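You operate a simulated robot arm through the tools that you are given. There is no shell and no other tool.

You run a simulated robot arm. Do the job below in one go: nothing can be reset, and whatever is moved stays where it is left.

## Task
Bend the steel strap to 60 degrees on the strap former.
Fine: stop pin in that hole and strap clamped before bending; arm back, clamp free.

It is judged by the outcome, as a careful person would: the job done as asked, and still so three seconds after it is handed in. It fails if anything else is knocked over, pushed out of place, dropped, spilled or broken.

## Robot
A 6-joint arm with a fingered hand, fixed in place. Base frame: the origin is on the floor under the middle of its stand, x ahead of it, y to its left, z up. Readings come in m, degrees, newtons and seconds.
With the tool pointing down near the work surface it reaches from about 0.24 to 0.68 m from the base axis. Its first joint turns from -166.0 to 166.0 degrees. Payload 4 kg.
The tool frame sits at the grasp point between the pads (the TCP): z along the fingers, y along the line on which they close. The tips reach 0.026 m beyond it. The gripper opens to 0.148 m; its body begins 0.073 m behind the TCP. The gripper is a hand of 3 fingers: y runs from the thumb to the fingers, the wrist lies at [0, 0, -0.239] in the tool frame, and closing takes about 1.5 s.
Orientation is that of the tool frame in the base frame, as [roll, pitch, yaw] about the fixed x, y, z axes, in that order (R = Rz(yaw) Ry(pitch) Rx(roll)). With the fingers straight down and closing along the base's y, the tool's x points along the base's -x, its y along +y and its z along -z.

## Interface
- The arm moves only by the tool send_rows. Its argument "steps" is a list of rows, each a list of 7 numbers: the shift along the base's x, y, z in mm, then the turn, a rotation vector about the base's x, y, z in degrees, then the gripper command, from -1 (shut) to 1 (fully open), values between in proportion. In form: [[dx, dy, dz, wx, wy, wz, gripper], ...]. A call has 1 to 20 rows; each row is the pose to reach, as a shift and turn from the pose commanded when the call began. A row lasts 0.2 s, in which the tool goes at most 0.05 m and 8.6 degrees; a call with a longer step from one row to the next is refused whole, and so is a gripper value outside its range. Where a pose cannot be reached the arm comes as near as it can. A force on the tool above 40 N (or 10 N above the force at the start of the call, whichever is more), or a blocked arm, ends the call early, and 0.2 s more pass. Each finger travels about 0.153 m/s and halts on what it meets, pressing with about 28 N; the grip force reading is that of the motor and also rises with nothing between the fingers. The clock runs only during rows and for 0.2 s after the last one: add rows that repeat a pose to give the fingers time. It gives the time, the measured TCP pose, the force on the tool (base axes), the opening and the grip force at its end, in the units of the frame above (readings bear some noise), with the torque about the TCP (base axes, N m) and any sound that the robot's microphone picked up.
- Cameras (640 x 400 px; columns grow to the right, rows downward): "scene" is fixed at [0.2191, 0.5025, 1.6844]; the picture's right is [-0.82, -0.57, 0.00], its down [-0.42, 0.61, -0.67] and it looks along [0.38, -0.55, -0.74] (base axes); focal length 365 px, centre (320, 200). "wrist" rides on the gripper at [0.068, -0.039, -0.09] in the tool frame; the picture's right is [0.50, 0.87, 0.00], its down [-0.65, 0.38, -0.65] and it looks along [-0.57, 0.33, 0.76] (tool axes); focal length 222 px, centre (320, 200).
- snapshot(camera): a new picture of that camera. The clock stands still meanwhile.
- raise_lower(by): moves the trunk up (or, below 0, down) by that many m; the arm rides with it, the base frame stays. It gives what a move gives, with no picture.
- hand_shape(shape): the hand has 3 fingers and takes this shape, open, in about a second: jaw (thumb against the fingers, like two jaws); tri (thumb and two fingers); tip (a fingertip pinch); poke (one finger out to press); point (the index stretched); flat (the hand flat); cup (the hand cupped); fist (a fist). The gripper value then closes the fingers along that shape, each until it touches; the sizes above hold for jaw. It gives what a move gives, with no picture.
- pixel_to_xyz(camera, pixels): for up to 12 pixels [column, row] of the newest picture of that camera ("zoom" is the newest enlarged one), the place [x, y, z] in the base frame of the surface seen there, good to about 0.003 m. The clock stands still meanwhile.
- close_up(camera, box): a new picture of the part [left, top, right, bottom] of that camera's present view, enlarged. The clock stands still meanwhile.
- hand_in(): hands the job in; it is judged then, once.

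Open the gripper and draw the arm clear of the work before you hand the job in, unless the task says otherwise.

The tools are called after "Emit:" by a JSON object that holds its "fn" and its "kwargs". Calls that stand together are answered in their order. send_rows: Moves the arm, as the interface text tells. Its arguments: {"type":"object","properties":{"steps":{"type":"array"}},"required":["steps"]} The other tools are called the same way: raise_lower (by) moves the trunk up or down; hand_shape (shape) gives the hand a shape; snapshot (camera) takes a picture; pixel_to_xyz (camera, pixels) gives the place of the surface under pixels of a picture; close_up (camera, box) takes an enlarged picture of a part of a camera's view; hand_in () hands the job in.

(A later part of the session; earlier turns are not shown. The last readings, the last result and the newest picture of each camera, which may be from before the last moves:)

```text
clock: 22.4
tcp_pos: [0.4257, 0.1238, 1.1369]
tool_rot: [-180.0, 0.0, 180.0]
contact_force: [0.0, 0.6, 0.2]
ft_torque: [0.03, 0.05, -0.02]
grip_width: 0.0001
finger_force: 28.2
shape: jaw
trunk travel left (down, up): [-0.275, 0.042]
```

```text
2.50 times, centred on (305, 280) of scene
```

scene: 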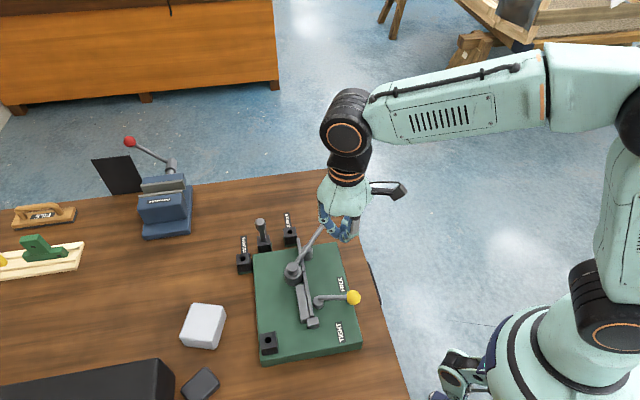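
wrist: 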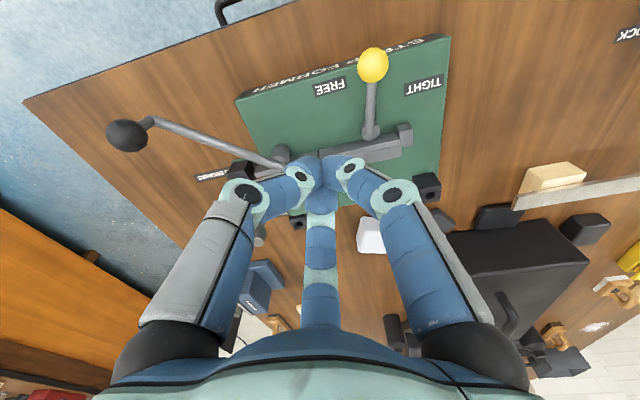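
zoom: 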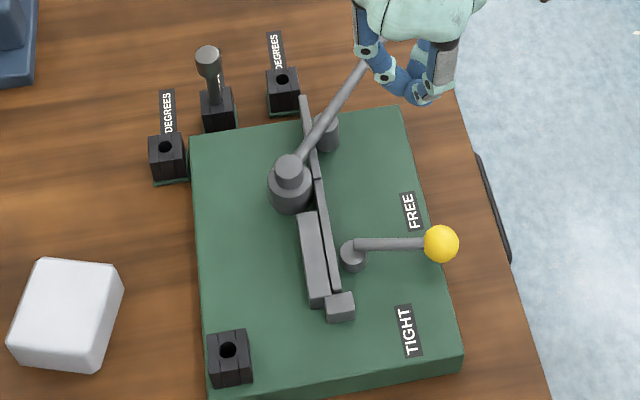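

The knob centre is about (0.366, 0.155, 0.965) and the clamp pivot about (0.4285, 0.1985), radius 0.076 m. I lower the closed hand at the FREE side of the handle, with tips about 15 mm above the plate.

Emit:
{"fn": "send_rows", "kwargs": {"steps": [[0, 0, -35, 0, 0, 0, -1], [0, 0, -70, 0, 0, 0, -1], [0, 0, -100, 0, 0, 0, -1], [0, 0, -125, 0, 0, 0, -1], [0, 0, -142, 0, 0, 0, -1], [0, 0, -152, 0, 0, 0, -1], [0, 0, -152, 0, 0, 0, -1]]}}

Emit:
{"fn": "snapshot", "kwargs": {"camera": "wrist"}}

Emit:
{"fn": "close_up", "kwargs": {"camera": "scene", "box": [250, 180, 410, 360]}}

```text
clock: 24.0
tcp_pos: [0.4234, 0.1266, 0.9829]
tool_rot: [179.9, 0.1, 180.0]
contact_force: [0.7, 0.2, -0.2]
ft_torque: [0.02, -0.03, -0.01]
grip_width: 0.0001
finger_force: 28.2
shape: jaw
trunk travel left (down, up): [-0.275, 0.042]
```

```text
taken
```

wrist: 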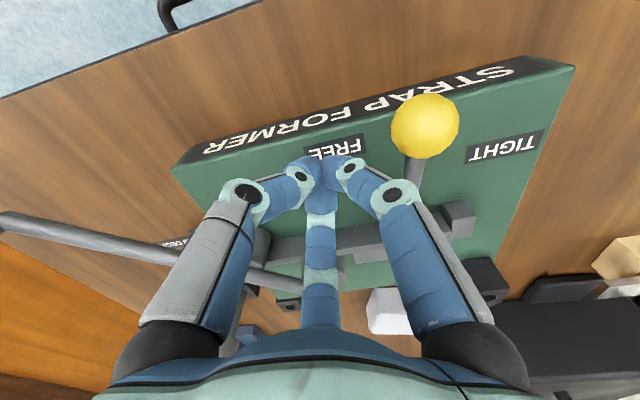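

```text
2.22 times, centred on (330, 270) of scene
```

zoom: 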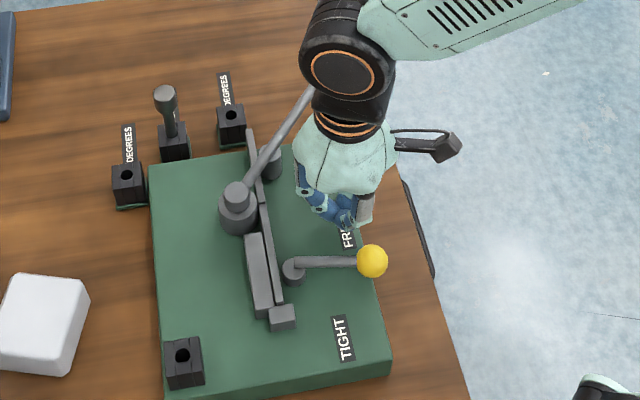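

The hand is beside the handle on the FREE side. I sweep along the arc toward TIGHT in small steps and check when the knob begins to move.

Emit:
{"fn": "send_rows", "kwargs": {"steps": [[-8, -2, 0, 0, 0, 0, -1], [-16.2, -0.5, 0, 0, 0, 0, -1], [-22.5, 1.5, 0, 0, 0, 0, -1], [-28.6, 4, 0, 0, 0, 0, -1], [-34.5, 7.1, 0, 0, 0, 0, -1], [-40.1, 10.6, 0, 0, 0, 0, -1], [-40.1, 10.6, 0, 0, 0, 0, -1]]}}

Emit:
{"fn": "snapshot", "kwargs": {"camera": "wrist"}}

Emit:
{"fn": "close_up", "kwargs": {"camera": "scene", "box": [250, 180, 410, 360]}}

```text
clock: 25.6
tcp_pos: [0.3841, 0.1358, 0.9833]
tool_rot: [179.9, 0.0, -180.0]
contact_force: [-0.2, -1.5, 1.5]
ft_torque: [0.04, 0.03, 0.03]
grip_width: 0.0
finger_force: 27.8
shape: jaw
trunk travel left (down, up): [-0.275, 0.042]
```

```text
taken
```

wrist: 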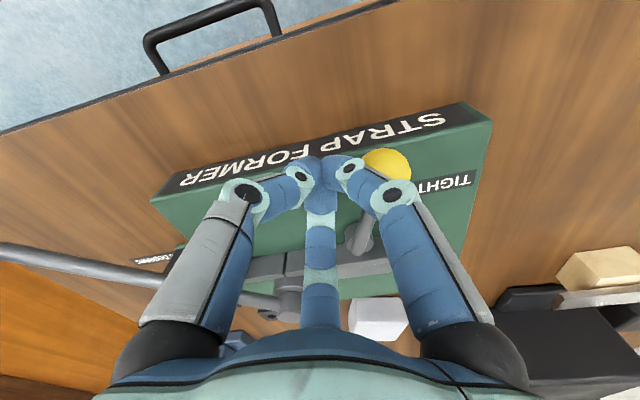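

```text
2.22 times, centred on (330, 270) of scene
```

zoom: 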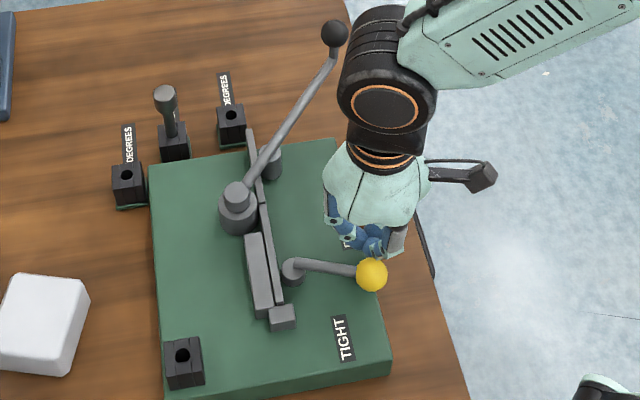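

The knob has begun to turn toward TIGHT (knob now at (372,275) in the zoom, was (372,262)). I continue along the arc.

Emit:
{"fn": "send_rows", "kwargs": {"steps": [[-5.3, 4.1, 0, 0, 0, 0, -1], [-10.1, 8.6, 0, 0, 0, 0, -1], [-14.6, 13.4, 0, 0, 0, 0, -1], [-18.7, 18.7, 0, 0, 0, 0, -1], [-22.2, 24.3, 0, 0, 0, 0, -1], [-25.3, 30.2, 0, 0, 0, 0, -1], [-25.3, 30.2, 0, 0, 0, 0, -1]]}}

Emit:
{"fn": "snapshot", "kwargs": {"camera": "wrist"}}

Emit:
{"fn": "close_up", "kwargs": {"camera": "scene", "box": [250, 180, 410, 360]}}

```text
clock: 27.2
tcp_pos: [0.3598, 0.1666, 0.9836]
tool_rot: [180.0, 0.0, -180.0]
contact_force: [-0.8, -0.3, 0.5]
ft_torque: [-0.04, -0.01, 0.01]
grip_width: 0.0
finger_force: 27.8
shape: jaw
trunk travel left (down, up): [-0.275, 0.042]
```

```text
taken
```

wrist: 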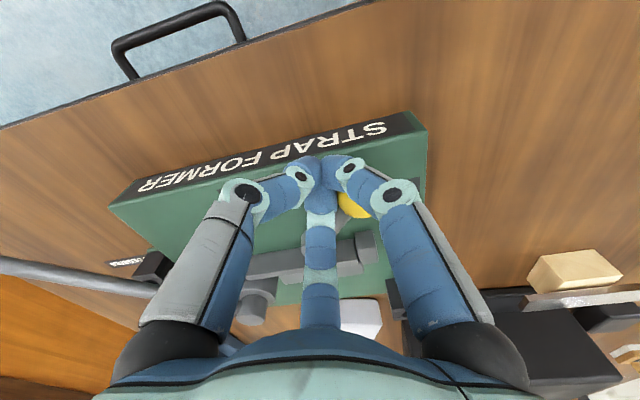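

```text
2.22 times, centred on (330, 270) of scene
```

zoom: 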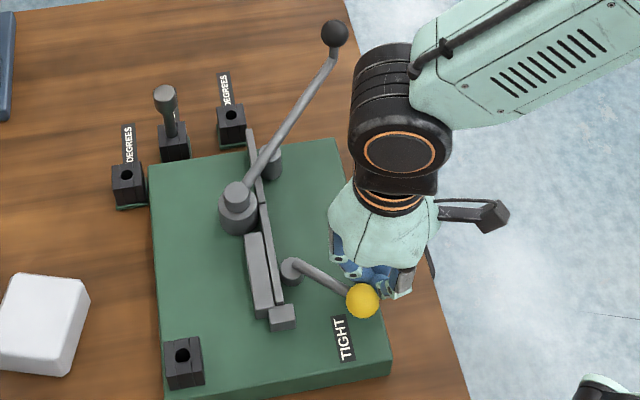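

The knob keeps turning, now at (362,300) in the zoom, level with the top edge of the TIGHT label. I continue the arc and watch the force.

Emit:
{"fn": "send_rows", "kwargs": {"steps": [[-2.5, 6.1, 0, 0, 0, 0, -1], [-4.5, 12.4, 0, 0, 0, 0, -1], [-5.9, 18.9, 0, 0, 0, 0, -1], [-6.8, 25.5, 0, 0, 0, 0, -1], [-6.8, 25.5, 0, 0, 0, 0, -1]]}}

Emit:
{"fn": "snapshot", "kwargs": {"camera": "wrist"}}

Emit:
{"fn": "close_up", "kwargs": {"camera": "scene", "box": [250, 180, 410, 360]}}

```text
clock: 28.4
tcp_pos: [0.3532, 0.1914, 0.9839]
tool_rot: [-180.0, -0.1, -180.0]
contact_force: [1.0, -2.3, 1.0]
ft_torque: [-0.02, -0.04, -0.06]
grip_width: 0.0001
finger_force: 27.9
shape: jaw
trunk travel left (down, up): [-0.275, 0.042]
```

```text
taken
```

wrist: 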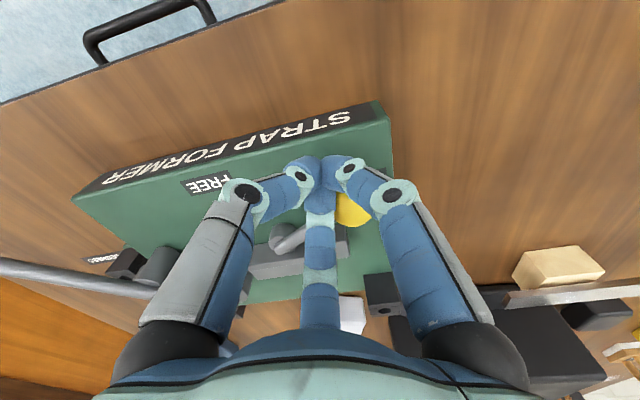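

```text
2.22 times, centred on (330, 270) of scene
```

zoom: 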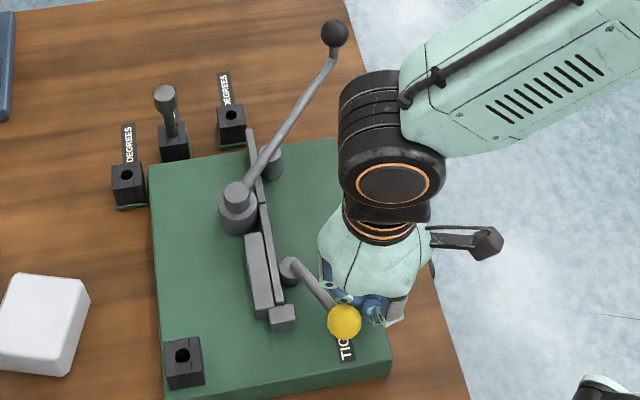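

The knob is now over the TIGHT label with little force (2 N). I continue a bit more to find the firm end of travel.

Emit:
{"fn": "send_rows", "kwargs": {"steps": [[-0.3, 3.3, 0, 0, 0, 0, -1], [-0.3, 6.6, 0, 0, 0, 0, -1], [-0.1, 9.9, 0, 0, 0, 0, -1], [0, 13.2, 0, 0, 0, 0, -1], [0, 13.2, 0, 0, 0, 0, -1]]}}

Emit:
{"fn": "snapshot", "kwargs": {"camera": "wrist"}}

Emit:
{"fn": "close_up", "kwargs": {"camera": "scene", "box": [250, 180, 410, 360]}}

```text
clock: 29.6
tcp_pos: [0.3537, 0.2061, 0.984]
tool_rot: [179.9, 0.0, -179.8]
contact_force: [0.3, -1.3, 1.5]
ft_torque: [0.02, -0.06, -0.03]
grip_width: 0.0
finger_force: 28.1
shape: jaw
trunk travel left (down, up): [-0.275, 0.042]
```

```text
taken
```

wrist: 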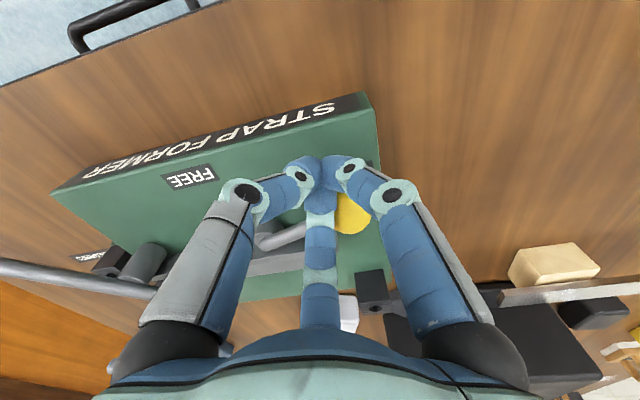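

```text
2.22 times, centred on (330, 270) of scene
```

zoom: 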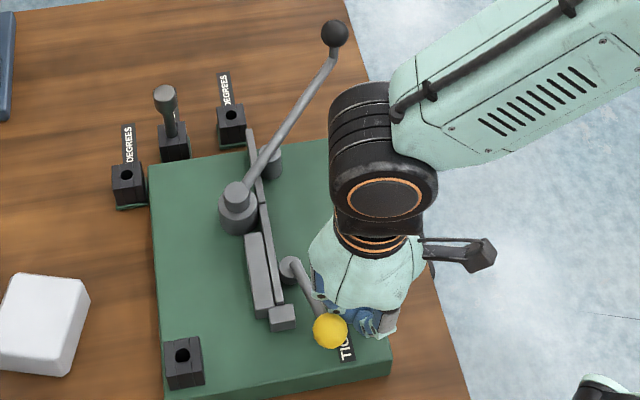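

The handle still turns freely, its knob now at the left edge of the TIGHT label (330,330). I push further in small steps for the firm stop.

Emit:
{"fn": "send_rows", "kwargs": {"steps": [[0.4, 3.3, 0, 0, 0, 0, -1], [0.9, 6.6, 0, 0, 0, 0, -1], [1.6, 9.9, 0, 0, 0, 0, -1], [2.3, 13.1, 0, 0, 0, 0, -1], [2.3, 13.1, 0, 0, 0, 0, -1]]}}

Emit:
{"fn": "snapshot", "kwargs": {"camera": "wrist"}}

Emit:
{"fn": "close_up", "kwargs": {"camera": "scene", "box": [250, 180, 410, 360]}}

```text
clock: 30.8
tcp_pos: [0.3551, 0.2183, 0.9835]
tool_rot: [-180.0, 0.0, -179.8]
contact_force: [0.3, -3.0, 3.5]
ft_torque: [0.04, -0.07, -0.08]
grip_width: 0.0
finger_force: 28.0
shape: jaw
trunk travel left (down, up): [-0.275, 0.042]
```

```text
taken
```

wrist: 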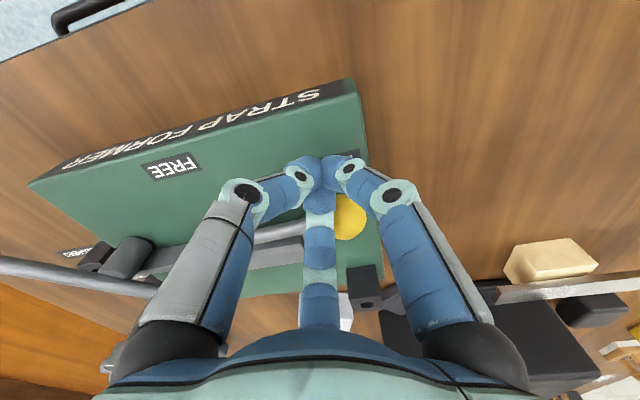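

```text
2.22 times, centred on (330, 270) of scene
```

zoom: 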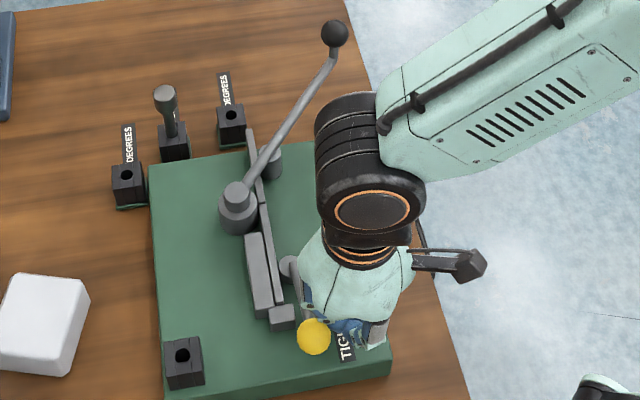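

The knob is past the TIGHT label with about 3 N resistance. I measure where the knob and hub are now.

Emit:
{"fn": "pixel_to_xyz", "kwargs": {"camera": "zoom", "pixels": [[313, 336], [290, 262], [297, 290], [283, 317], [262, 255], [345, 348], [333, 33], [262, 130]]}}

Emit:
{"fn": "close_up", "kwargs": {"camera": "scene", "box": [280, 260, 360, 350]}}

```text
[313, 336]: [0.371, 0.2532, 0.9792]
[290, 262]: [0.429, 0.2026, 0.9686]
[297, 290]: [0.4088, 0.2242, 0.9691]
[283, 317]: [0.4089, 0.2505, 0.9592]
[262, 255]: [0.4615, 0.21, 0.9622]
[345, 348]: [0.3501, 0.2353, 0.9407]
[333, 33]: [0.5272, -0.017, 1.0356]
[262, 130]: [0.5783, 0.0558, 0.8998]
```

```text
4.44 times, centred on (320, 305) of scene
```

zoom: 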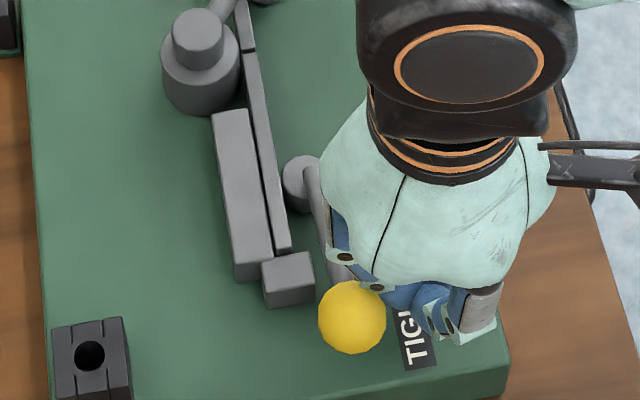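

The handle has turned about 76 degrees to 139 degrees in base angle, and forces stay low, so it is not at its firm stop yet. I push on in small steps and watch for the resistance to rise.

Emit:
{"fn": "send_rows", "kwargs": {"steps": [[1, 3.2, 0, 0, 0, 0, -1], [2, 6.3, 0, 0, 0, 0, -1], [3.2, 9.4, 0, 0, 0, 0, -1], [4.5, 12.4, 0, 0, 0, 0, -1], [4.5, 12.4, 0, 0, 0, 0, -1]]}}

Emit:
{"fn": "close_up", "kwargs": {"camera": "scene", "box": [270, 240, 370, 350]}}

Emit:
{"fn": "snapshot", "kwargs": {"camera": "wrist"}}

```text
clock: 32.0
tcp_pos: [0.3577, 0.2268, 0.985]
tool_rot: [179.9, 0.1, 180.0]
contact_force: [-5.3, -18.9, 12.7]
ft_torque: [-0.04, -0.19, -0.29]
grip_width: 0.0003
finger_force: 28.8
shape: jaw
trunk travel left (down, up): [-0.275, 0.042]
```

```text
3.64 times, centred on (320, 295) of scene
```

zoom: 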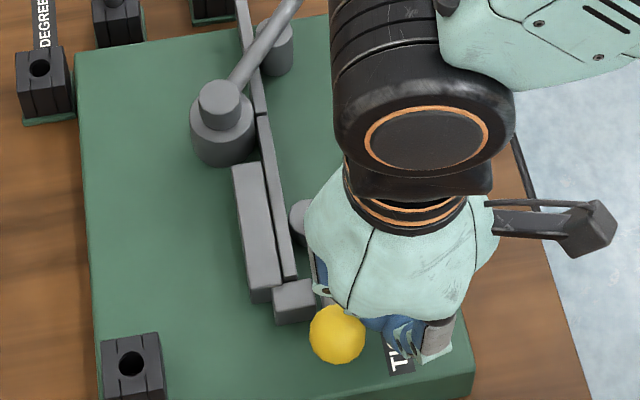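

```text
taken
```

wrist: 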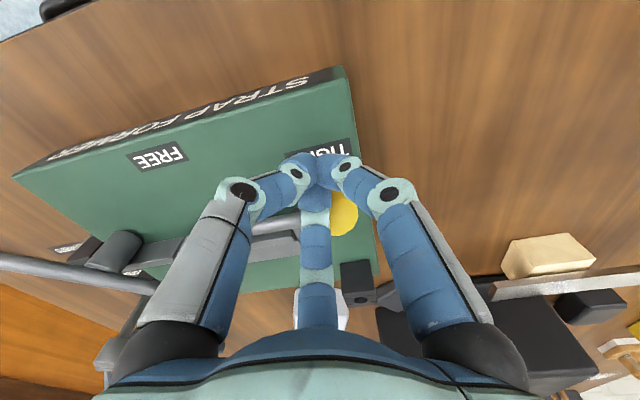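

Resistance rose to 23 N, so the clamp handle is firmly at its tight end. I back the hand off and lift it, then check that the handle stays put.

Emit:
{"fn": "send_rows", "kwargs": {"steps": [[-2, -6, 0, 0, 0, 0, -1], [-5, -14, 0, 0, 0, 0, -1], [-8, -24, 0, 0, 0, 0, -1], [-10, -34, 5, 0, 0, 0, -1], [-10, -40, 35, 0, 0, 0, -1], [-10, -40, 75, 0, 0, 0, -1], [-10, -40, 120, 0, 0, 0, -1], [-10, -40, 150, 0, 0, 0, -1], [-10, -40, 150, 0, 0, 0, -1]]}}

Emit:
{"fn": "snapshot", "kwargs": {"camera": "wrist"}}

Emit:
{"fn": "close_up", "kwargs": {"camera": "scene", "box": [240, 180, 400, 360]}}

```text
clock: 34.0
tcp_pos: [0.3494, 0.1907, 1.1348]
tool_rot: [180.0, 0.0, -180.0]
contact_force: [-0.7, -0.5, -0.3]
ft_torque: [-0.03, 0.0, 0.0]
grip_width: 0.0002
finger_force: 27.7
shape: jaw
trunk travel left (down, up): [-0.275, 0.042]
```

```text
taken
```

wrist: 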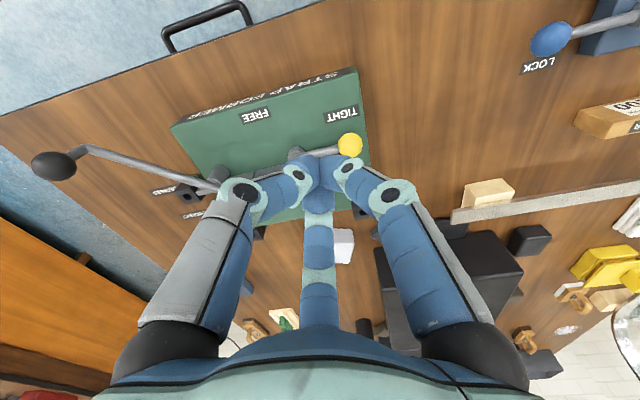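

```text
2.22 times, centred on (320, 270) of scene
```

zoom: 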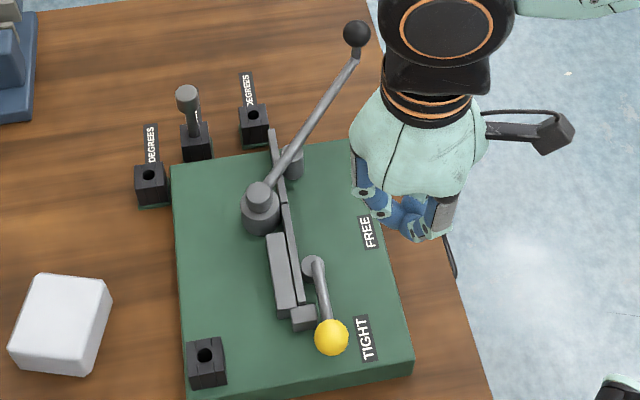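

The handle stays beside the TIGHT label at (332,337). Next I measure the pin's standing height, the black knob and the lever for planning the bend.

Emit:
{"fn": "pixel_to_xyz", "kwargs": {"camera": "zoom", "pixels": [[187, 92], [192, 118], [194, 128], [357, 33], [352, 60], [340, 80], [310, 122], [290, 155], [260, 190], [332, 335], [313, 262], [272, 140]]}}

Emit:
{"fn": "close_up", "kwargs": {"camera": "scene", "box": [245, 180, 345, 280]}}

Emit:
{"fn": "pixel_to_xyz", "kwargs": {"camera": "wrist", "pixels": [[54, 166], [40, 166], [68, 166], [95, 150], [150, 167], [200, 183]]}}

```text
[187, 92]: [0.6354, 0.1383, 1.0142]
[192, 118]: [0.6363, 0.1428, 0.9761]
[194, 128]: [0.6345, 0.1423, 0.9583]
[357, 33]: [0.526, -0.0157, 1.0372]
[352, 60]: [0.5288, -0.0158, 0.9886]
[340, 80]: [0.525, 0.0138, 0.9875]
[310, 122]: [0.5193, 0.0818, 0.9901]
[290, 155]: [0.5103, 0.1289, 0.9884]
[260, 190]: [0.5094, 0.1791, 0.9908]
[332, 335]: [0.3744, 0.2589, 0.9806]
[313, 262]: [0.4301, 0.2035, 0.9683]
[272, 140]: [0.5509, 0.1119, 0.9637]
```

```text
4.00 times, centred on (295, 230) of scene
```

zoom: 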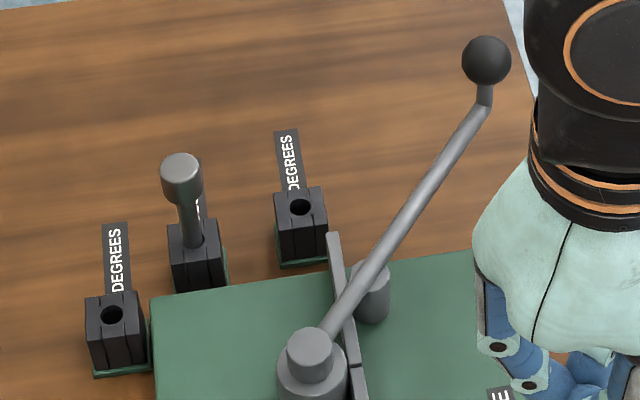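

```text
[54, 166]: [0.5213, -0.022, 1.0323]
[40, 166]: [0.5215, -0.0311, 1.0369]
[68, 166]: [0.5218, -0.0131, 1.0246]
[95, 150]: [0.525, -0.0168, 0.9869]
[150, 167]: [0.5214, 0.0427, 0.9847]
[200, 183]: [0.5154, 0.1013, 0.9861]
```

The lever is a horizontal rod at z about 0.983 with its knob on a short post (knob centre about (0.5305, -0.027, 1.022), radius 0.209 from the pivot). I move the closed hand behind the knob at safe height and turn it -84.6 degrees so the pocket between its two fingers faces the push direction.

Emit:
{"fn": "send_rows", "kwargs": {"steps": [[8.4, -17.5, 0, 0, 0, -7.05, -1], [16.7, -35, 0, 0, 0, -14.1, -1], [25.1, -52.4, 0, 0, 0, -21.15, -1], [33.4, -69.8, 0, 0, 0, -28.2, -1], [41.8, -87.3, 0, 0, 0, -35.25, -1], [50.2, -104.8, 0, 0, 0, -42.3, -1], [58.5, -122.2, 0, 0, 0, -49.35, -1], [66.9, -139.7, 0, 0, 0, -56.4, -1], [75.2, -157.1, 0, 0, 0, -63.45, -1], [83.6, -174.6, 0, 0, 0, -70.5, -1], [92, -192, 0, 0, 0, -77.55, -1], [100.3, -209.5, 0, 0, 0, -84.6, -1], [100.3, -209.5, 0, 0, 0, -84.6, -1]]}}

Emit:
{"fn": "snapshot", "kwargs": {"camera": "wrist"}}

Emit:
{"fn": "snapshot", "kwargs": {"camera": "scene"}}

```text
clock: 36.8
tcp_pos: [0.4496, -0.0188, 1.1353]
tool_rot: [180.0, 0.0, 95.4]
contact_force: [0.4, -0.4, -0.1]
ft_torque: [0.02, 0.0, 0.04]
grip_width: 0.0001
finger_force: 28.2
shape: jaw
trunk travel left (down, up): [-0.275, 0.042]
```

```text
taken
```

wrist: 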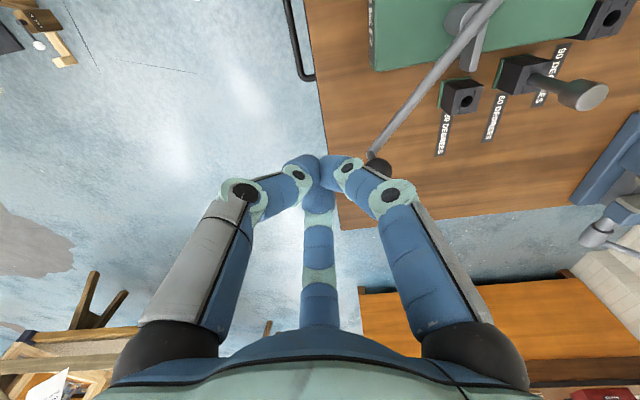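

```text
taken
```

scene: 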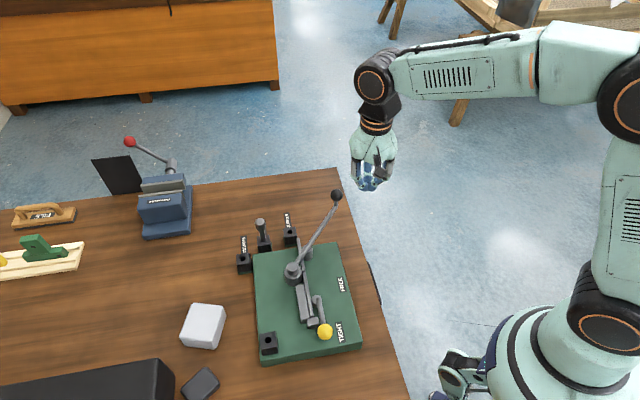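

The hand is above the start point with the knob ahead of it (right of the fingertips at (378,165) in the wrist view). I lower to TCP z 1.032 so the tips reach the level of the ball.

Emit:
{"fn": "send_rows", "kwargs": {"steps": [[0, 0, -30, 0, 0, 0, -1], [0, 0, -60, 0, 0, 0, -1], [0, 0, -85, 0, 0, 0, -1], [0, 0, -101, 0, 0, 0, -1], [0, 0, -101, 0, 0, 0, -1]]}}

Emit:
{"fn": "snapshot", "kwargs": {"camera": "wrist"}}

Emit:
{"fn": "close_up", "kwargs": {"camera": "scene", "box": [240, 130, 420, 350]}}

```text
clock: 38.0
tcp_pos: [0.4496, -0.0177, 1.0323]
tool_rot: [179.9, 0.0, 95.3]
contact_force: [0.5, -0.2, 1.5]
ft_torque: [0.01, -0.03, 0.01]
grip_width: 0.0
finger_force: 27.8
shape: jaw
trunk travel left (down, up): [-0.275, 0.042]
```

```text
taken
```

wrist: 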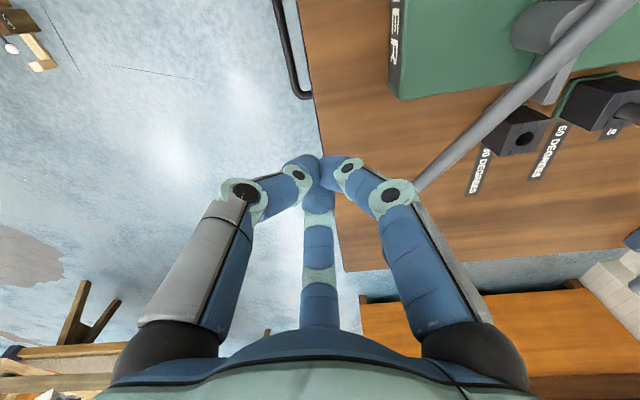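

```text
1.82 times, centred on (330, 240) of scene
```

zoom: 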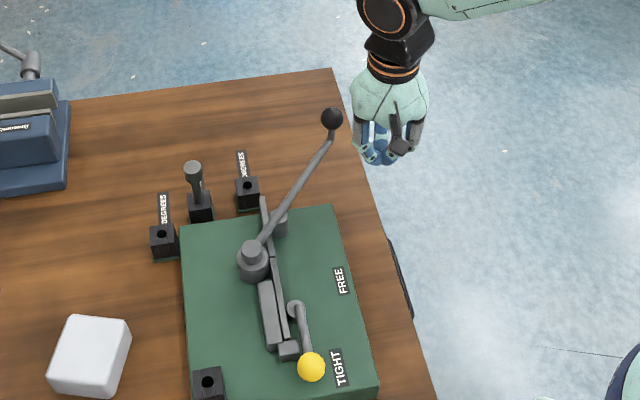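

The hand is 80 mm behind the knob at the right height. I advance along the arc in 3-degree steps until it bears on the knob.

Emit:
{"fn": "send_rows", "kwargs": {"steps": [[10.5, -2.9, 0, 0, 0, 0, -1], [21.2, -5.3, 0, 0, 0, 0, -1], [32, -7.1, 0, 0, 0, 0, -1], [37.5, -7.8, 0, 0, 0, 0, -1], [42.9, -8.3, 0, 0, 0, 0, -1], [48.4, -8.7, 0, 0, 0, 1, -1], [53.8, -9, 0, 0, 0, 2, -1], [53.8, -9, 0, 0, 0, 2, -1]]}}

Emit:
{"fn": "snapshot", "kwargs": {"camera": "wrist"}}

Emit:
{"fn": "close_up", "kwargs": {"camera": "scene", "box": [240, 130, 420, 350]}}

```text
clock: 39.8
tcp_pos: [0.5045, -0.0276, 1.0333]
tool_rot: [-179.9, 0.0, 97.4]
contact_force: [0.1, 0.1, 0.5]
ft_torque: [-0.02, 0.04, -0.03]
grip_width: 0.0
finger_force: 27.9
shape: jaw
trunk travel left (down, up): [-0.275, 0.042]
```

```text
taken
```

wrist: 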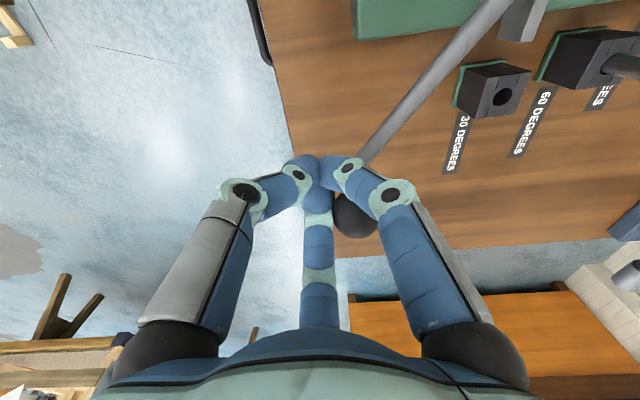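

```text
1.82 times, centred on (330, 240) of scene
```

zoom: 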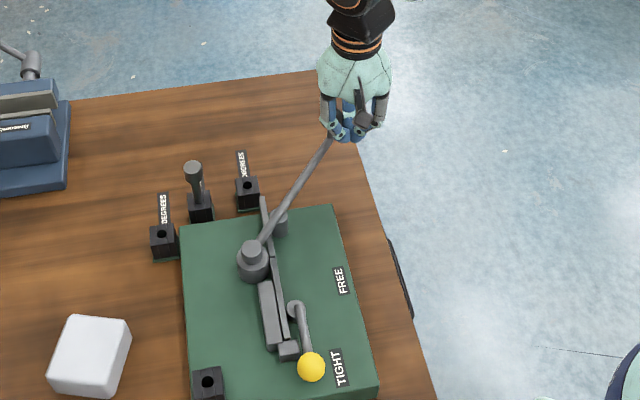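

The ball now sits in the pocket between the fingers at (353,215) in the wrist view. I push on along the arc, turning the hand with the lever.

Emit:
{"fn": "send_rows", "kwargs": {"steps": [[7.3, -0.1, 0, 0, 0, 2, -1], [14.6, 0, 0, 0, 0, 4, -1], [21.9, 0.4, 0, 0, 0, 6, -1], [29.1, 1, 0, 0, 0, 8, -1], [36.4, 1.9, 0, 0, 0, 10, -1], [36.4, 1.9, 0, 0, 0, 10, -1]]}}

Emit:
{"fn": "snapshot", "kwargs": {"camera": "wrist"}}

Emit:
{"fn": "close_up", "kwargs": {"camera": "scene", "box": [240, 130, 420, 350]}}

```text
clock: 41.2
tcp_pos: [0.5405, -0.026, 1.0329]
tool_rot: [-180.0, 0.0, 107.5]
contact_force: [-0.4, -0.2, 0.5]
ft_torque: [0.01, 0.01, -0.03]
grip_width: 0.0
finger_force: 28.6
shape: jaw
trunk travel left (down, up): [-0.275, 0.042]
```

```text
taken
```

wrist: 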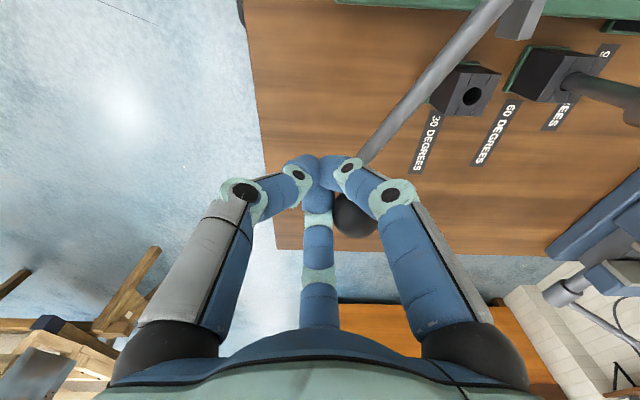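

```text
1.82 times, centred on (330, 240) of scene
```

zoom: 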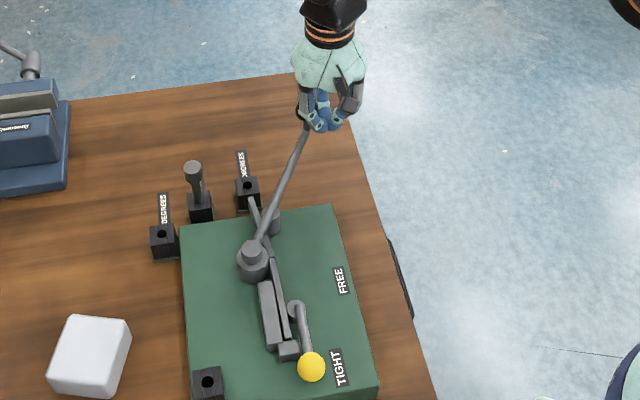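

The lever and strap are moving together with almost no force. I continue to sweep, with a stop at about pusher angle -64 for a check.

Emit:
{"fn": "send_rows", "kwargs": {"steps": [[10.8, 1.8, 0, 0, 0, 3, -1], [21.5, 4.2, 0, 0, 0, 6, -1], [32, 7.1, 0, 0, 0, 9, -1], [42.4, 10.6, 0, 0, 0, 12, -1], [52.6, 14.6, 0, 0, 0, 15, -1], [62.5, 19.2, 0, 0, 0, 18, -1], [62.5, 19.2, 0, 0, 0, 18, -1]]}}

Emit:
{"fn": "snapshot", "kwargs": {"camera": "wrist"}}

Emit:
{"fn": "close_up", "kwargs": {"camera": "scene", "box": [220, 130, 400, 350]}}

```text
clock: 42.8
tcp_pos: [0.6017, -0.007, 1.033]
tool_rot: [180.0, 0.0, 125.4]
contact_force: [0.3, -0.7, -0.2]
ft_torque: [-0.03, 0.0, -0.04]
grip_width: 0.0
finger_force: 27.8
shape: jaw
trunk travel left (down, up): [-0.275, 0.042]
```

```text
taken
```

wrist: 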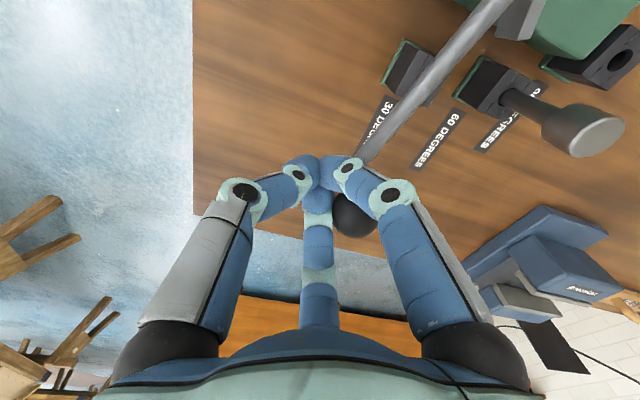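

```text
1.82 times, centred on (310, 240) of scene
```

zoom: 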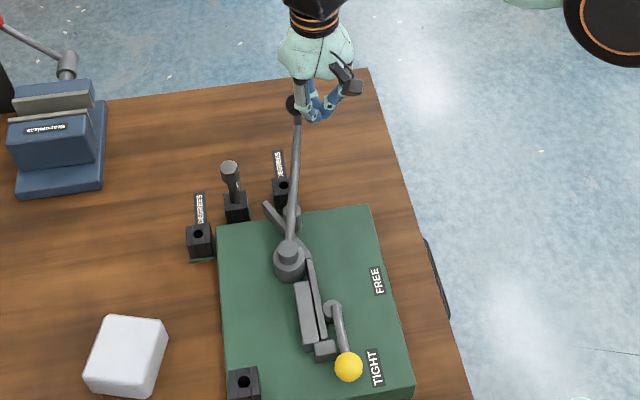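

The bend is about half done and force stays low. For the last part I tilt the tool outward by 12 degrees as I go, since the end point lies at the edge of the reach.

Emit:
{"fn": "send_rows", "kwargs": {"steps": [[9.7, 5, 0, -0.08, -3, 3, -1], [19.1, 10.6, 0, -0.31, -5.99, 5.99, -1], [28.3, 16.6, 0, -0.71, -8.96, 8.96, -1], [37.1, 23.1, 0, -1.25, -11.94, 11.94, -1], [37.1, 23.1, 0, -1.25, -11.94, 11.94, -1]]}}

Emit:
{"fn": "snapshot", "kwargs": {"camera": "wrist"}}

Emit:
{"fn": "close_up", "kwargs": {"camera": "scene", "box": [220, 130, 400, 350]}}

```text
clock: 44.0
tcp_pos: [0.6397, 0.0169, 1.0324]
tool_rot: [171.8, 8.9, 136.8]
contact_force: [0.7, -0.7, -0.2]
ft_torque: [0.02, 0.02, -0.02]
grip_width: 0.0002
finger_force: 28.0
shape: jaw
trunk travel left (down, up): [-0.275, 0.042]
```

```text
taken
```

wrist: 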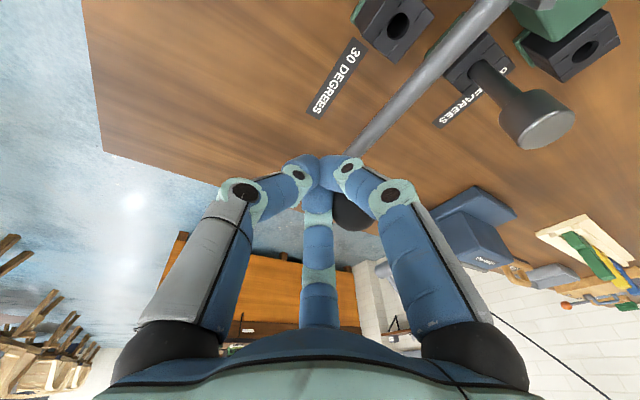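

```text
1.82 times, centred on (310, 240) of scene
```

zoom: 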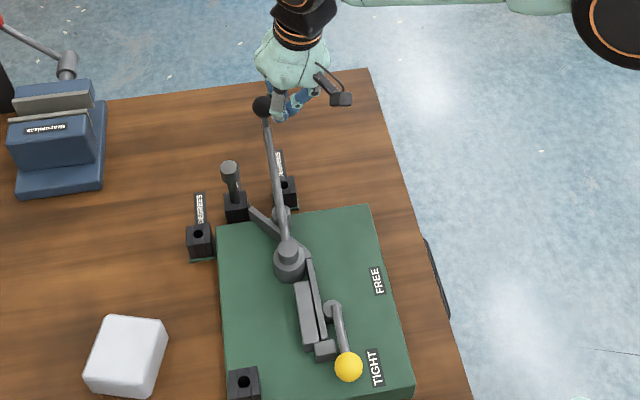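

The lever is nearing the pin, with the strap following. I keep going in steps, slower toward the stop.

Emit:
{"fn": "send_rows", "kwargs": {"steps": [[8.4, 7, 0, 0, 0, 3, -1], [16.5, 14.4, 0, 0, 0, 6, -1], [20.4, 18.3, 0, 0, 0, 7.5, -1], [24.2, 22.2, 0, 0, 0, 9, -1], [27.8, 26.3, 0, 0, 0, 10.5, -1], [31.4, 30.4, 0, 0, 0, 12, -1], [31.4, 30.4, 0, 0, 0, 12, -1]]}}

Emit:
{"fn": "snapshot", "kwargs": {"camera": "wrist"}}

Emit:
{"fn": "close_up", "kwargs": {"camera": "scene", "box": [220, 130, 360, 290]}}

```text
clock: 45.6
tcp_pos: [0.6708, 0.0476, 1.0324]
tool_rot: [171.8, 8.8, 148.9]
contact_force: [0.4, -1.2, 0.3]
ft_torque: [-0.04, 0.0, -0.05]
grip_width: 0.0003
finger_force: 27.9
shape: jaw
trunk travel left (down, up): [-0.275, 0.042]
```

```text
taken
```

wrist: 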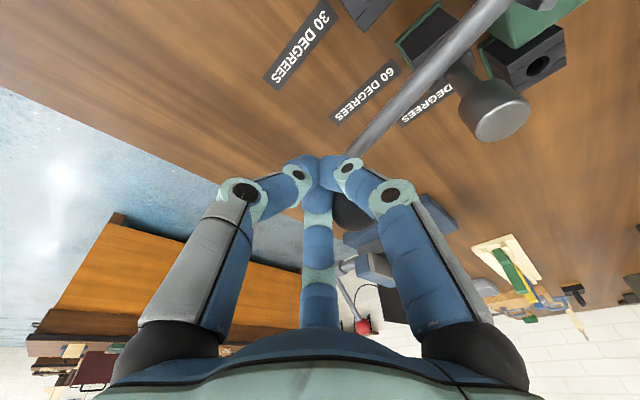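

```text
2.50 times, centred on (290, 210) of scene
```

zoom: 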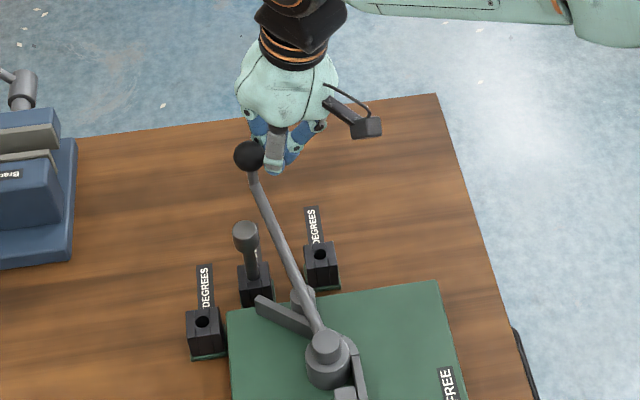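

The lever rod is now about 10 mm short of the pin. I continue in 1.5-degree steps and watch for the stop force.

Emit:
{"fn": "send_rows", "kwargs": {"steps": [[3.5, 4.2, 0, 0, 0, 1.5, -1], [6.8, 8.5, 0, 0, 0, 3, -1], [8.4, 10.7, 0, 0, 0, 3.7, -1], [10, 12.9, 0, 0, 0, 4.5, -1], [10, 12.9, 0, 0, 0, 4.5, -1]]}}

Emit:
{"fn": "snapshot", "kwargs": {"camera": "wrist"}}

Emit:
{"fn": "close_up", "kwargs": {"camera": "scene", "box": [240, 170, 320, 270]}}

```text
clock: 46.8
tcp_pos: [0.6801, 0.0599, 1.0318]
tool_rot: [171.8, 8.8, 153.4]
contact_force: [0.7, -0.3, 0.0]
ft_torque: [0.0, -0.02, 0.04]
grip_width: 0.0
finger_force: 28.0
shape: jaw
trunk travel left (down, up): [-0.275, 0.042]
```

```text
taken
```

wrist: 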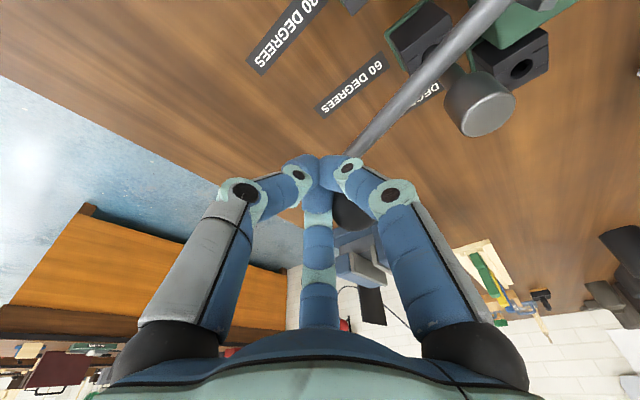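

```text
4.00 times, centred on (280, 220) of scene
```

zoom: 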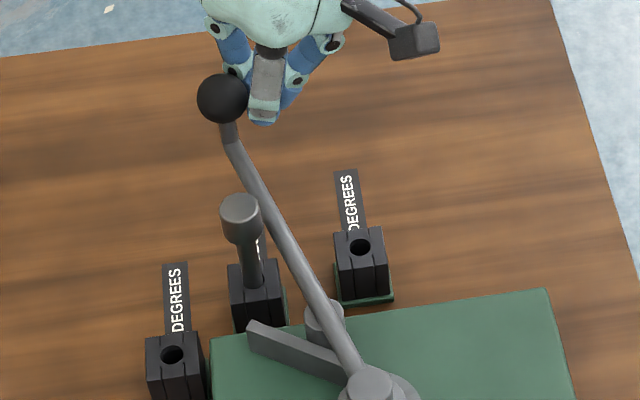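

There is a small gap left between rod and pin shaft. I advance in very small steps until the force shows contact with the pin.

Emit:
{"fn": "send_rows", "kwargs": {"steps": [[0.8, 1.1, 0, 0, 0, 0.4, -1], [1.6, 2.3, 0, 0, 0, 0.75, -1], [2.4, 3.4, 0, 0, 0, 1.1, -1], [3.2, 4.5, 0, 0, 0, 1.5, -1], [3.2, 4.5, 0, 0, 0, 1.5, -1]]}}

Emit:
{"fn": "close_up", "kwargs": {"camera": "scene", "box": [250, 190, 310, 260]}}

Emit:
{"fn": "snapshot", "kwargs": {"camera": "wrist"}}

```text
clock: 48.0
tcp_pos: [0.6842, 0.0649, 1.0326]
tool_rot: [171.7, 8.7, 154.7]
contact_force: [0.2, 0.4, -0.2]
ft_torque: [0.0, 0.0, -0.01]
grip_width: 0.0
finger_force: 27.9
shape: jaw
trunk travel left (down, up): [-0.275, 0.042]
```

```text
5.71 times, centred on (280, 225) of scene
```

zoom: 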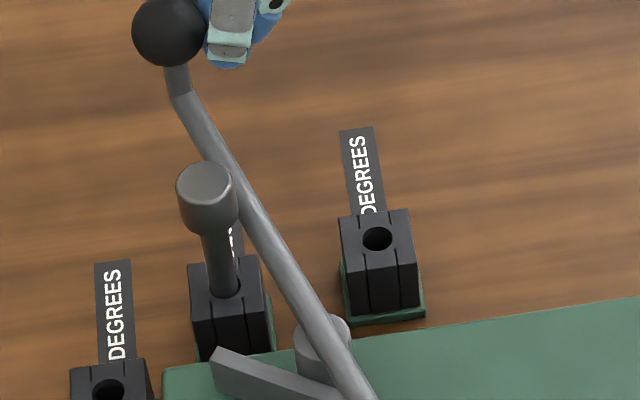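

```text
taken
```

wrist: 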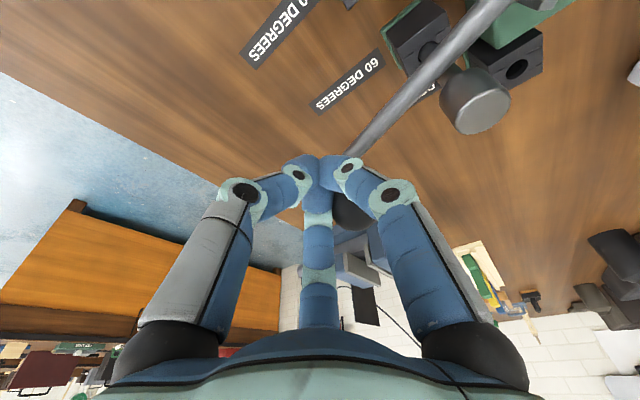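

Still free; the rod is just reaching the pin head's edge in the view. I keep advancing in 0.75-degree steps.

Emit:
{"fn": "send_rows", "kwargs": {"steps": [[0.8, 1.2, 0, 0, 0, 0.4, -1], [1.5, 2.3, 0, 0, 0, 0.75, -1], [2.3, 3.5, 0, 0, 0, 1.1, -1], [3, 4.6, 0, 0, 0, 1.5, -1], [3, 4.6, 0, 0, 0, 1.5, -1]]}}

Emit:
{"fn": "close_up", "kwargs": {"camera": "scene", "box": [250, 190, 310, 260]}}

Emit:
{"fn": "close_up", "kwargs": {"camera": "wrist", "box": [330, 0, 560, 170]}}

```text
clock: 49.2
tcp_pos: [0.6868, 0.0672, 1.0325]
tool_rot: [171.7, 8.8, 156.2]
contact_force: [0.3, -0.2, 0.0]
ft_torque: [-0.01, 0.0, 0.0]
grip_width: 0.0
finger_force: 27.8
shape: jaw
trunk travel left (down, up): [-0.275, 0.042]
```

```text
5.71 times, centred on (280, 225) of scene
```

zoom: 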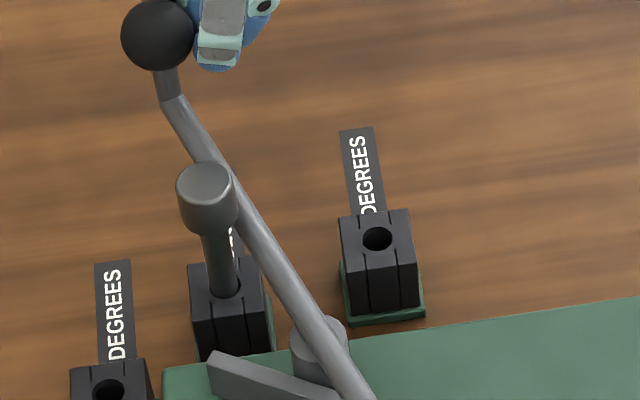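

```text
2.35 times, centred on (445, 85) of wrist
```

zoom: 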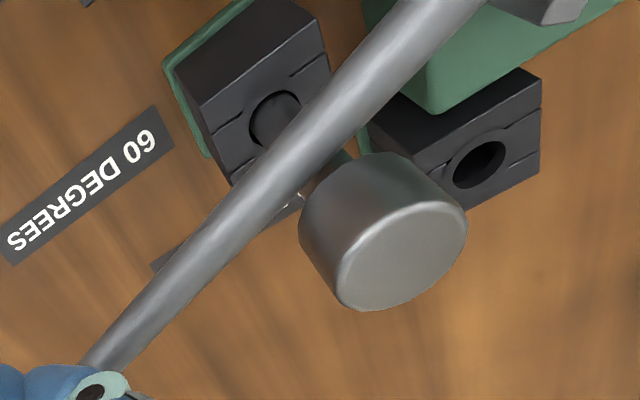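

Still a few mm to go before the rod meets the pin shaft. I continue at the same small steps.

Emit:
{"fn": "send_rows", "kwargs": {"steps": [[0.7, 1.2, 0, 0, 0, 0.4, -1], [1.4, 2.3, 0, 0, 0, 0.75, -1], [2.2, 3.5, 0, 0, 0, 1.1, -1], [2.9, 4.7, 0, 0, 0, 1.5, -1], [2.9, 4.7, 0, 0, 0, 1.5, -1]]}}

Emit:
{"fn": "close_up", "kwargs": {"camera": "scene", "box": [250, 190, 310, 260]}}

Emit:
{"fn": "close_up", "kwargs": {"camera": "wrist", "box": [330, 0, 560, 170]}}

```text
clock: 50.4
tcp_pos: [0.6912, 0.0736, 1.0322]
tool_rot: [171.8, 8.9, 157.7]
contact_force: [0.0, -0.4, -0.3]
ft_torque: [-0.03, -0.02, 0.01]
grip_width: 0.0
finger_force: 28.1
shape: jaw
trunk travel left (down, up): [-0.275, 0.042]
```

```text
5.71 times, centred on (280, 225) of scene
```

zoom: 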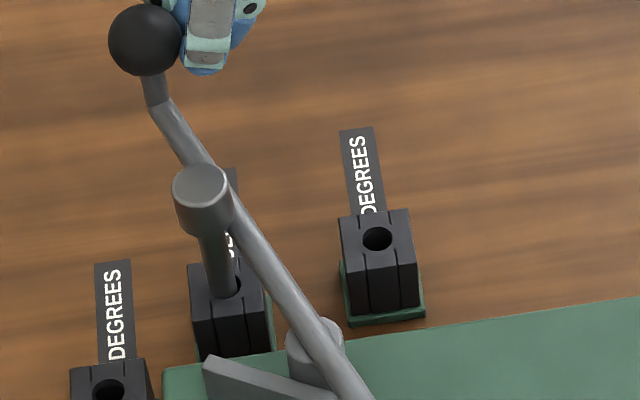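

```text
2.35 times, centred on (445, 85) of wrist
```

zoom: 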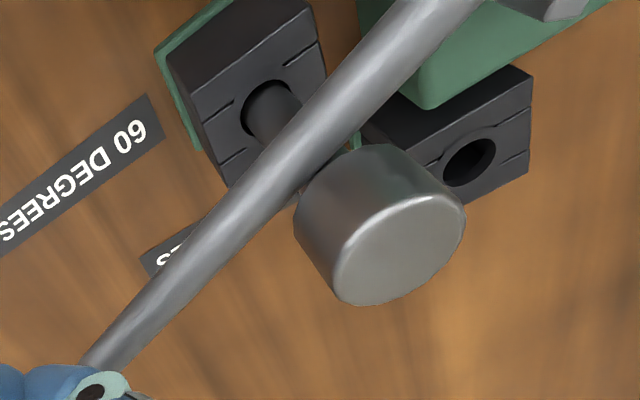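

The rod has now met the pin: its head shifted slightly from (207,185) to (200,185) as it takes up the hole clearance. I push gently on until the force rises firmly.

Emit:
{"fn": "send_rows", "kwargs": {"steps": [[0.35, 0.6, 0, 0, 0, 0.2, -1], [0.7, 1.2, 0, 0, 0, 0.4, -1], [1.05, 1.8, 0, 0, 0, 0.6, -1], [1.4, 2.4, 0, 0, 0, 0.75, -1], [1.4, 2.4, 0, 0, 0, 0.75, -1]]}}

Emit:
{"fn": "close_up", "kwargs": {"camera": "scene", "box": [250, 190, 310, 260]}}

Emit:
{"fn": "close_up", "kwargs": {"camera": "wrist", "box": [330, 0, 560, 170]}}

```text
clock: 51.6
tcp_pos: [0.6921, 0.0769, 1.032]
tool_rot: [171.8, 8.7, 158.5]
contact_force: [0.1, -1.3, -0.2]
ft_torque: [-0.02, -0.01, -0.01]
grip_width: 0.0004
finger_force: 28.0
shape: jaw
trunk travel left (down, up): [-0.275, 0.042]
```

```text
5.71 times, centred on (280, 225) of scene
```

zoom: 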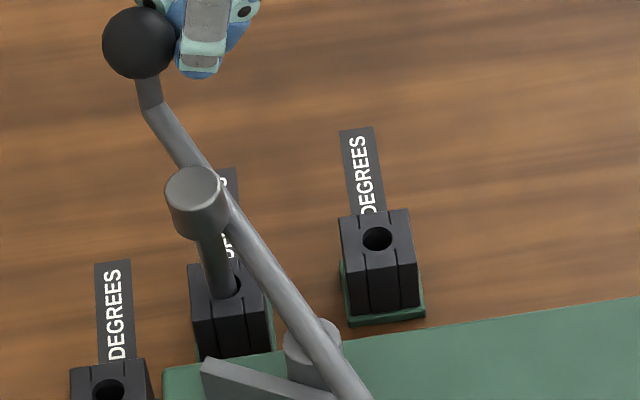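

```text
2.35 times, centred on (445, 85) of wrist
```

zoom: 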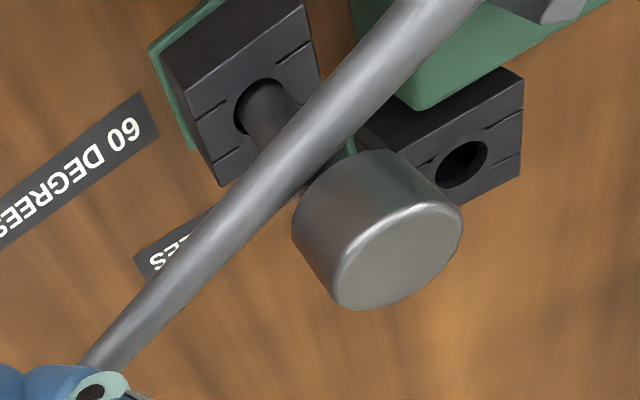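

The pin leans a little more as it takes up slack, force still low. I measure the lever angle from points along the rod and the knob.

Emit:
{"fn": "close_up", "kwargs": {"camera": "scene", "box": [240, 180, 340, 280]}}

Emit:
{"fn": "pixel_to_xyz", "kwargs": {"camera": "zoom", "pixels": [[213, 92], [223, 138], [240, 165], [262, 195], [290, 235], [320, 277], [345, 313], [365, 345], [210, 190], [280, 320], [300, 330], [235, 240]]}}

```text
4.00 times, centred on (290, 230) of scene
```

zoom: 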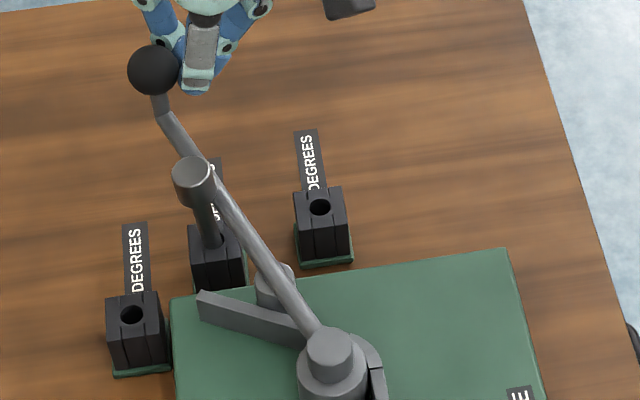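

```text
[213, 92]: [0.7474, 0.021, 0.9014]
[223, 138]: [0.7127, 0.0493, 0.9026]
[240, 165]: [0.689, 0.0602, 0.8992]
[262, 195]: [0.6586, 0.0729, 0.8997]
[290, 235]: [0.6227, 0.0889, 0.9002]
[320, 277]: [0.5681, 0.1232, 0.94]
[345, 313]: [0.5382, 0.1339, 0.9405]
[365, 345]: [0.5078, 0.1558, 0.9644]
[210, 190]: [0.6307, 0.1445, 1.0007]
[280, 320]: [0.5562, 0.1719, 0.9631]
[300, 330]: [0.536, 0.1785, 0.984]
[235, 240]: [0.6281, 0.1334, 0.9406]
```

Those pixels missed the rod; in this close-up the rod runs from (170,125) to (312,320) with the knob at (153,70). I measure these.

Emit:
{"fn": "pixel_to_xyz", "kwargs": {"camera": "zoom", "pixels": [[153, 70], [172, 128], [183, 142], [235, 212], [260, 248], [285, 285], [305, 312], [330, 348], [205, 297], [245, 310], [285, 323], [192, 170]]}}

```text
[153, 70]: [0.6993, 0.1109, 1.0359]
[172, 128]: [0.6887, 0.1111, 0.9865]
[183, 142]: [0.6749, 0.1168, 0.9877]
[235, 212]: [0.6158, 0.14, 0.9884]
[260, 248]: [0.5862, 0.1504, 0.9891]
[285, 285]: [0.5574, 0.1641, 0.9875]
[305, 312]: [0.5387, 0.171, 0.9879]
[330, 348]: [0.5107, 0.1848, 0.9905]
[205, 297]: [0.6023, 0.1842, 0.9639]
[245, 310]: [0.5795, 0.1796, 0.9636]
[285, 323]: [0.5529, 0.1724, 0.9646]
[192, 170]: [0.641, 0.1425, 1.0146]
```

Rod direction is now about -21.8 degrees (start about -84), and the bent strap leg reads about +13.5 degrees against -45 at the start, so the bend is near 59 degrees. I take a tighter close-up of the bent leg to measure it better.

Emit:
{"fn": "close_up", "kwargs": {"camera": "scene", "box": [265, 235, 345, 325]}}

```text
4.44 times, centred on (305, 280) of scene
```

zoom: 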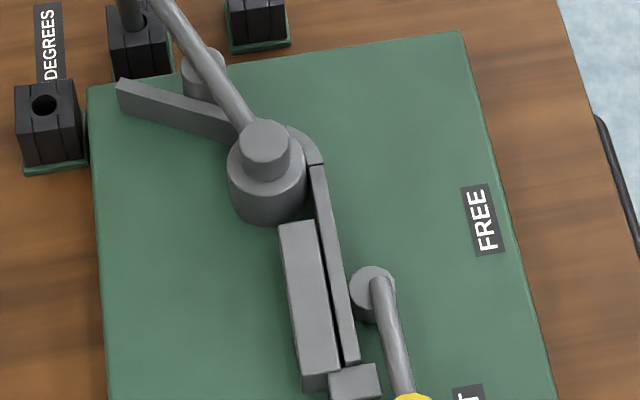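

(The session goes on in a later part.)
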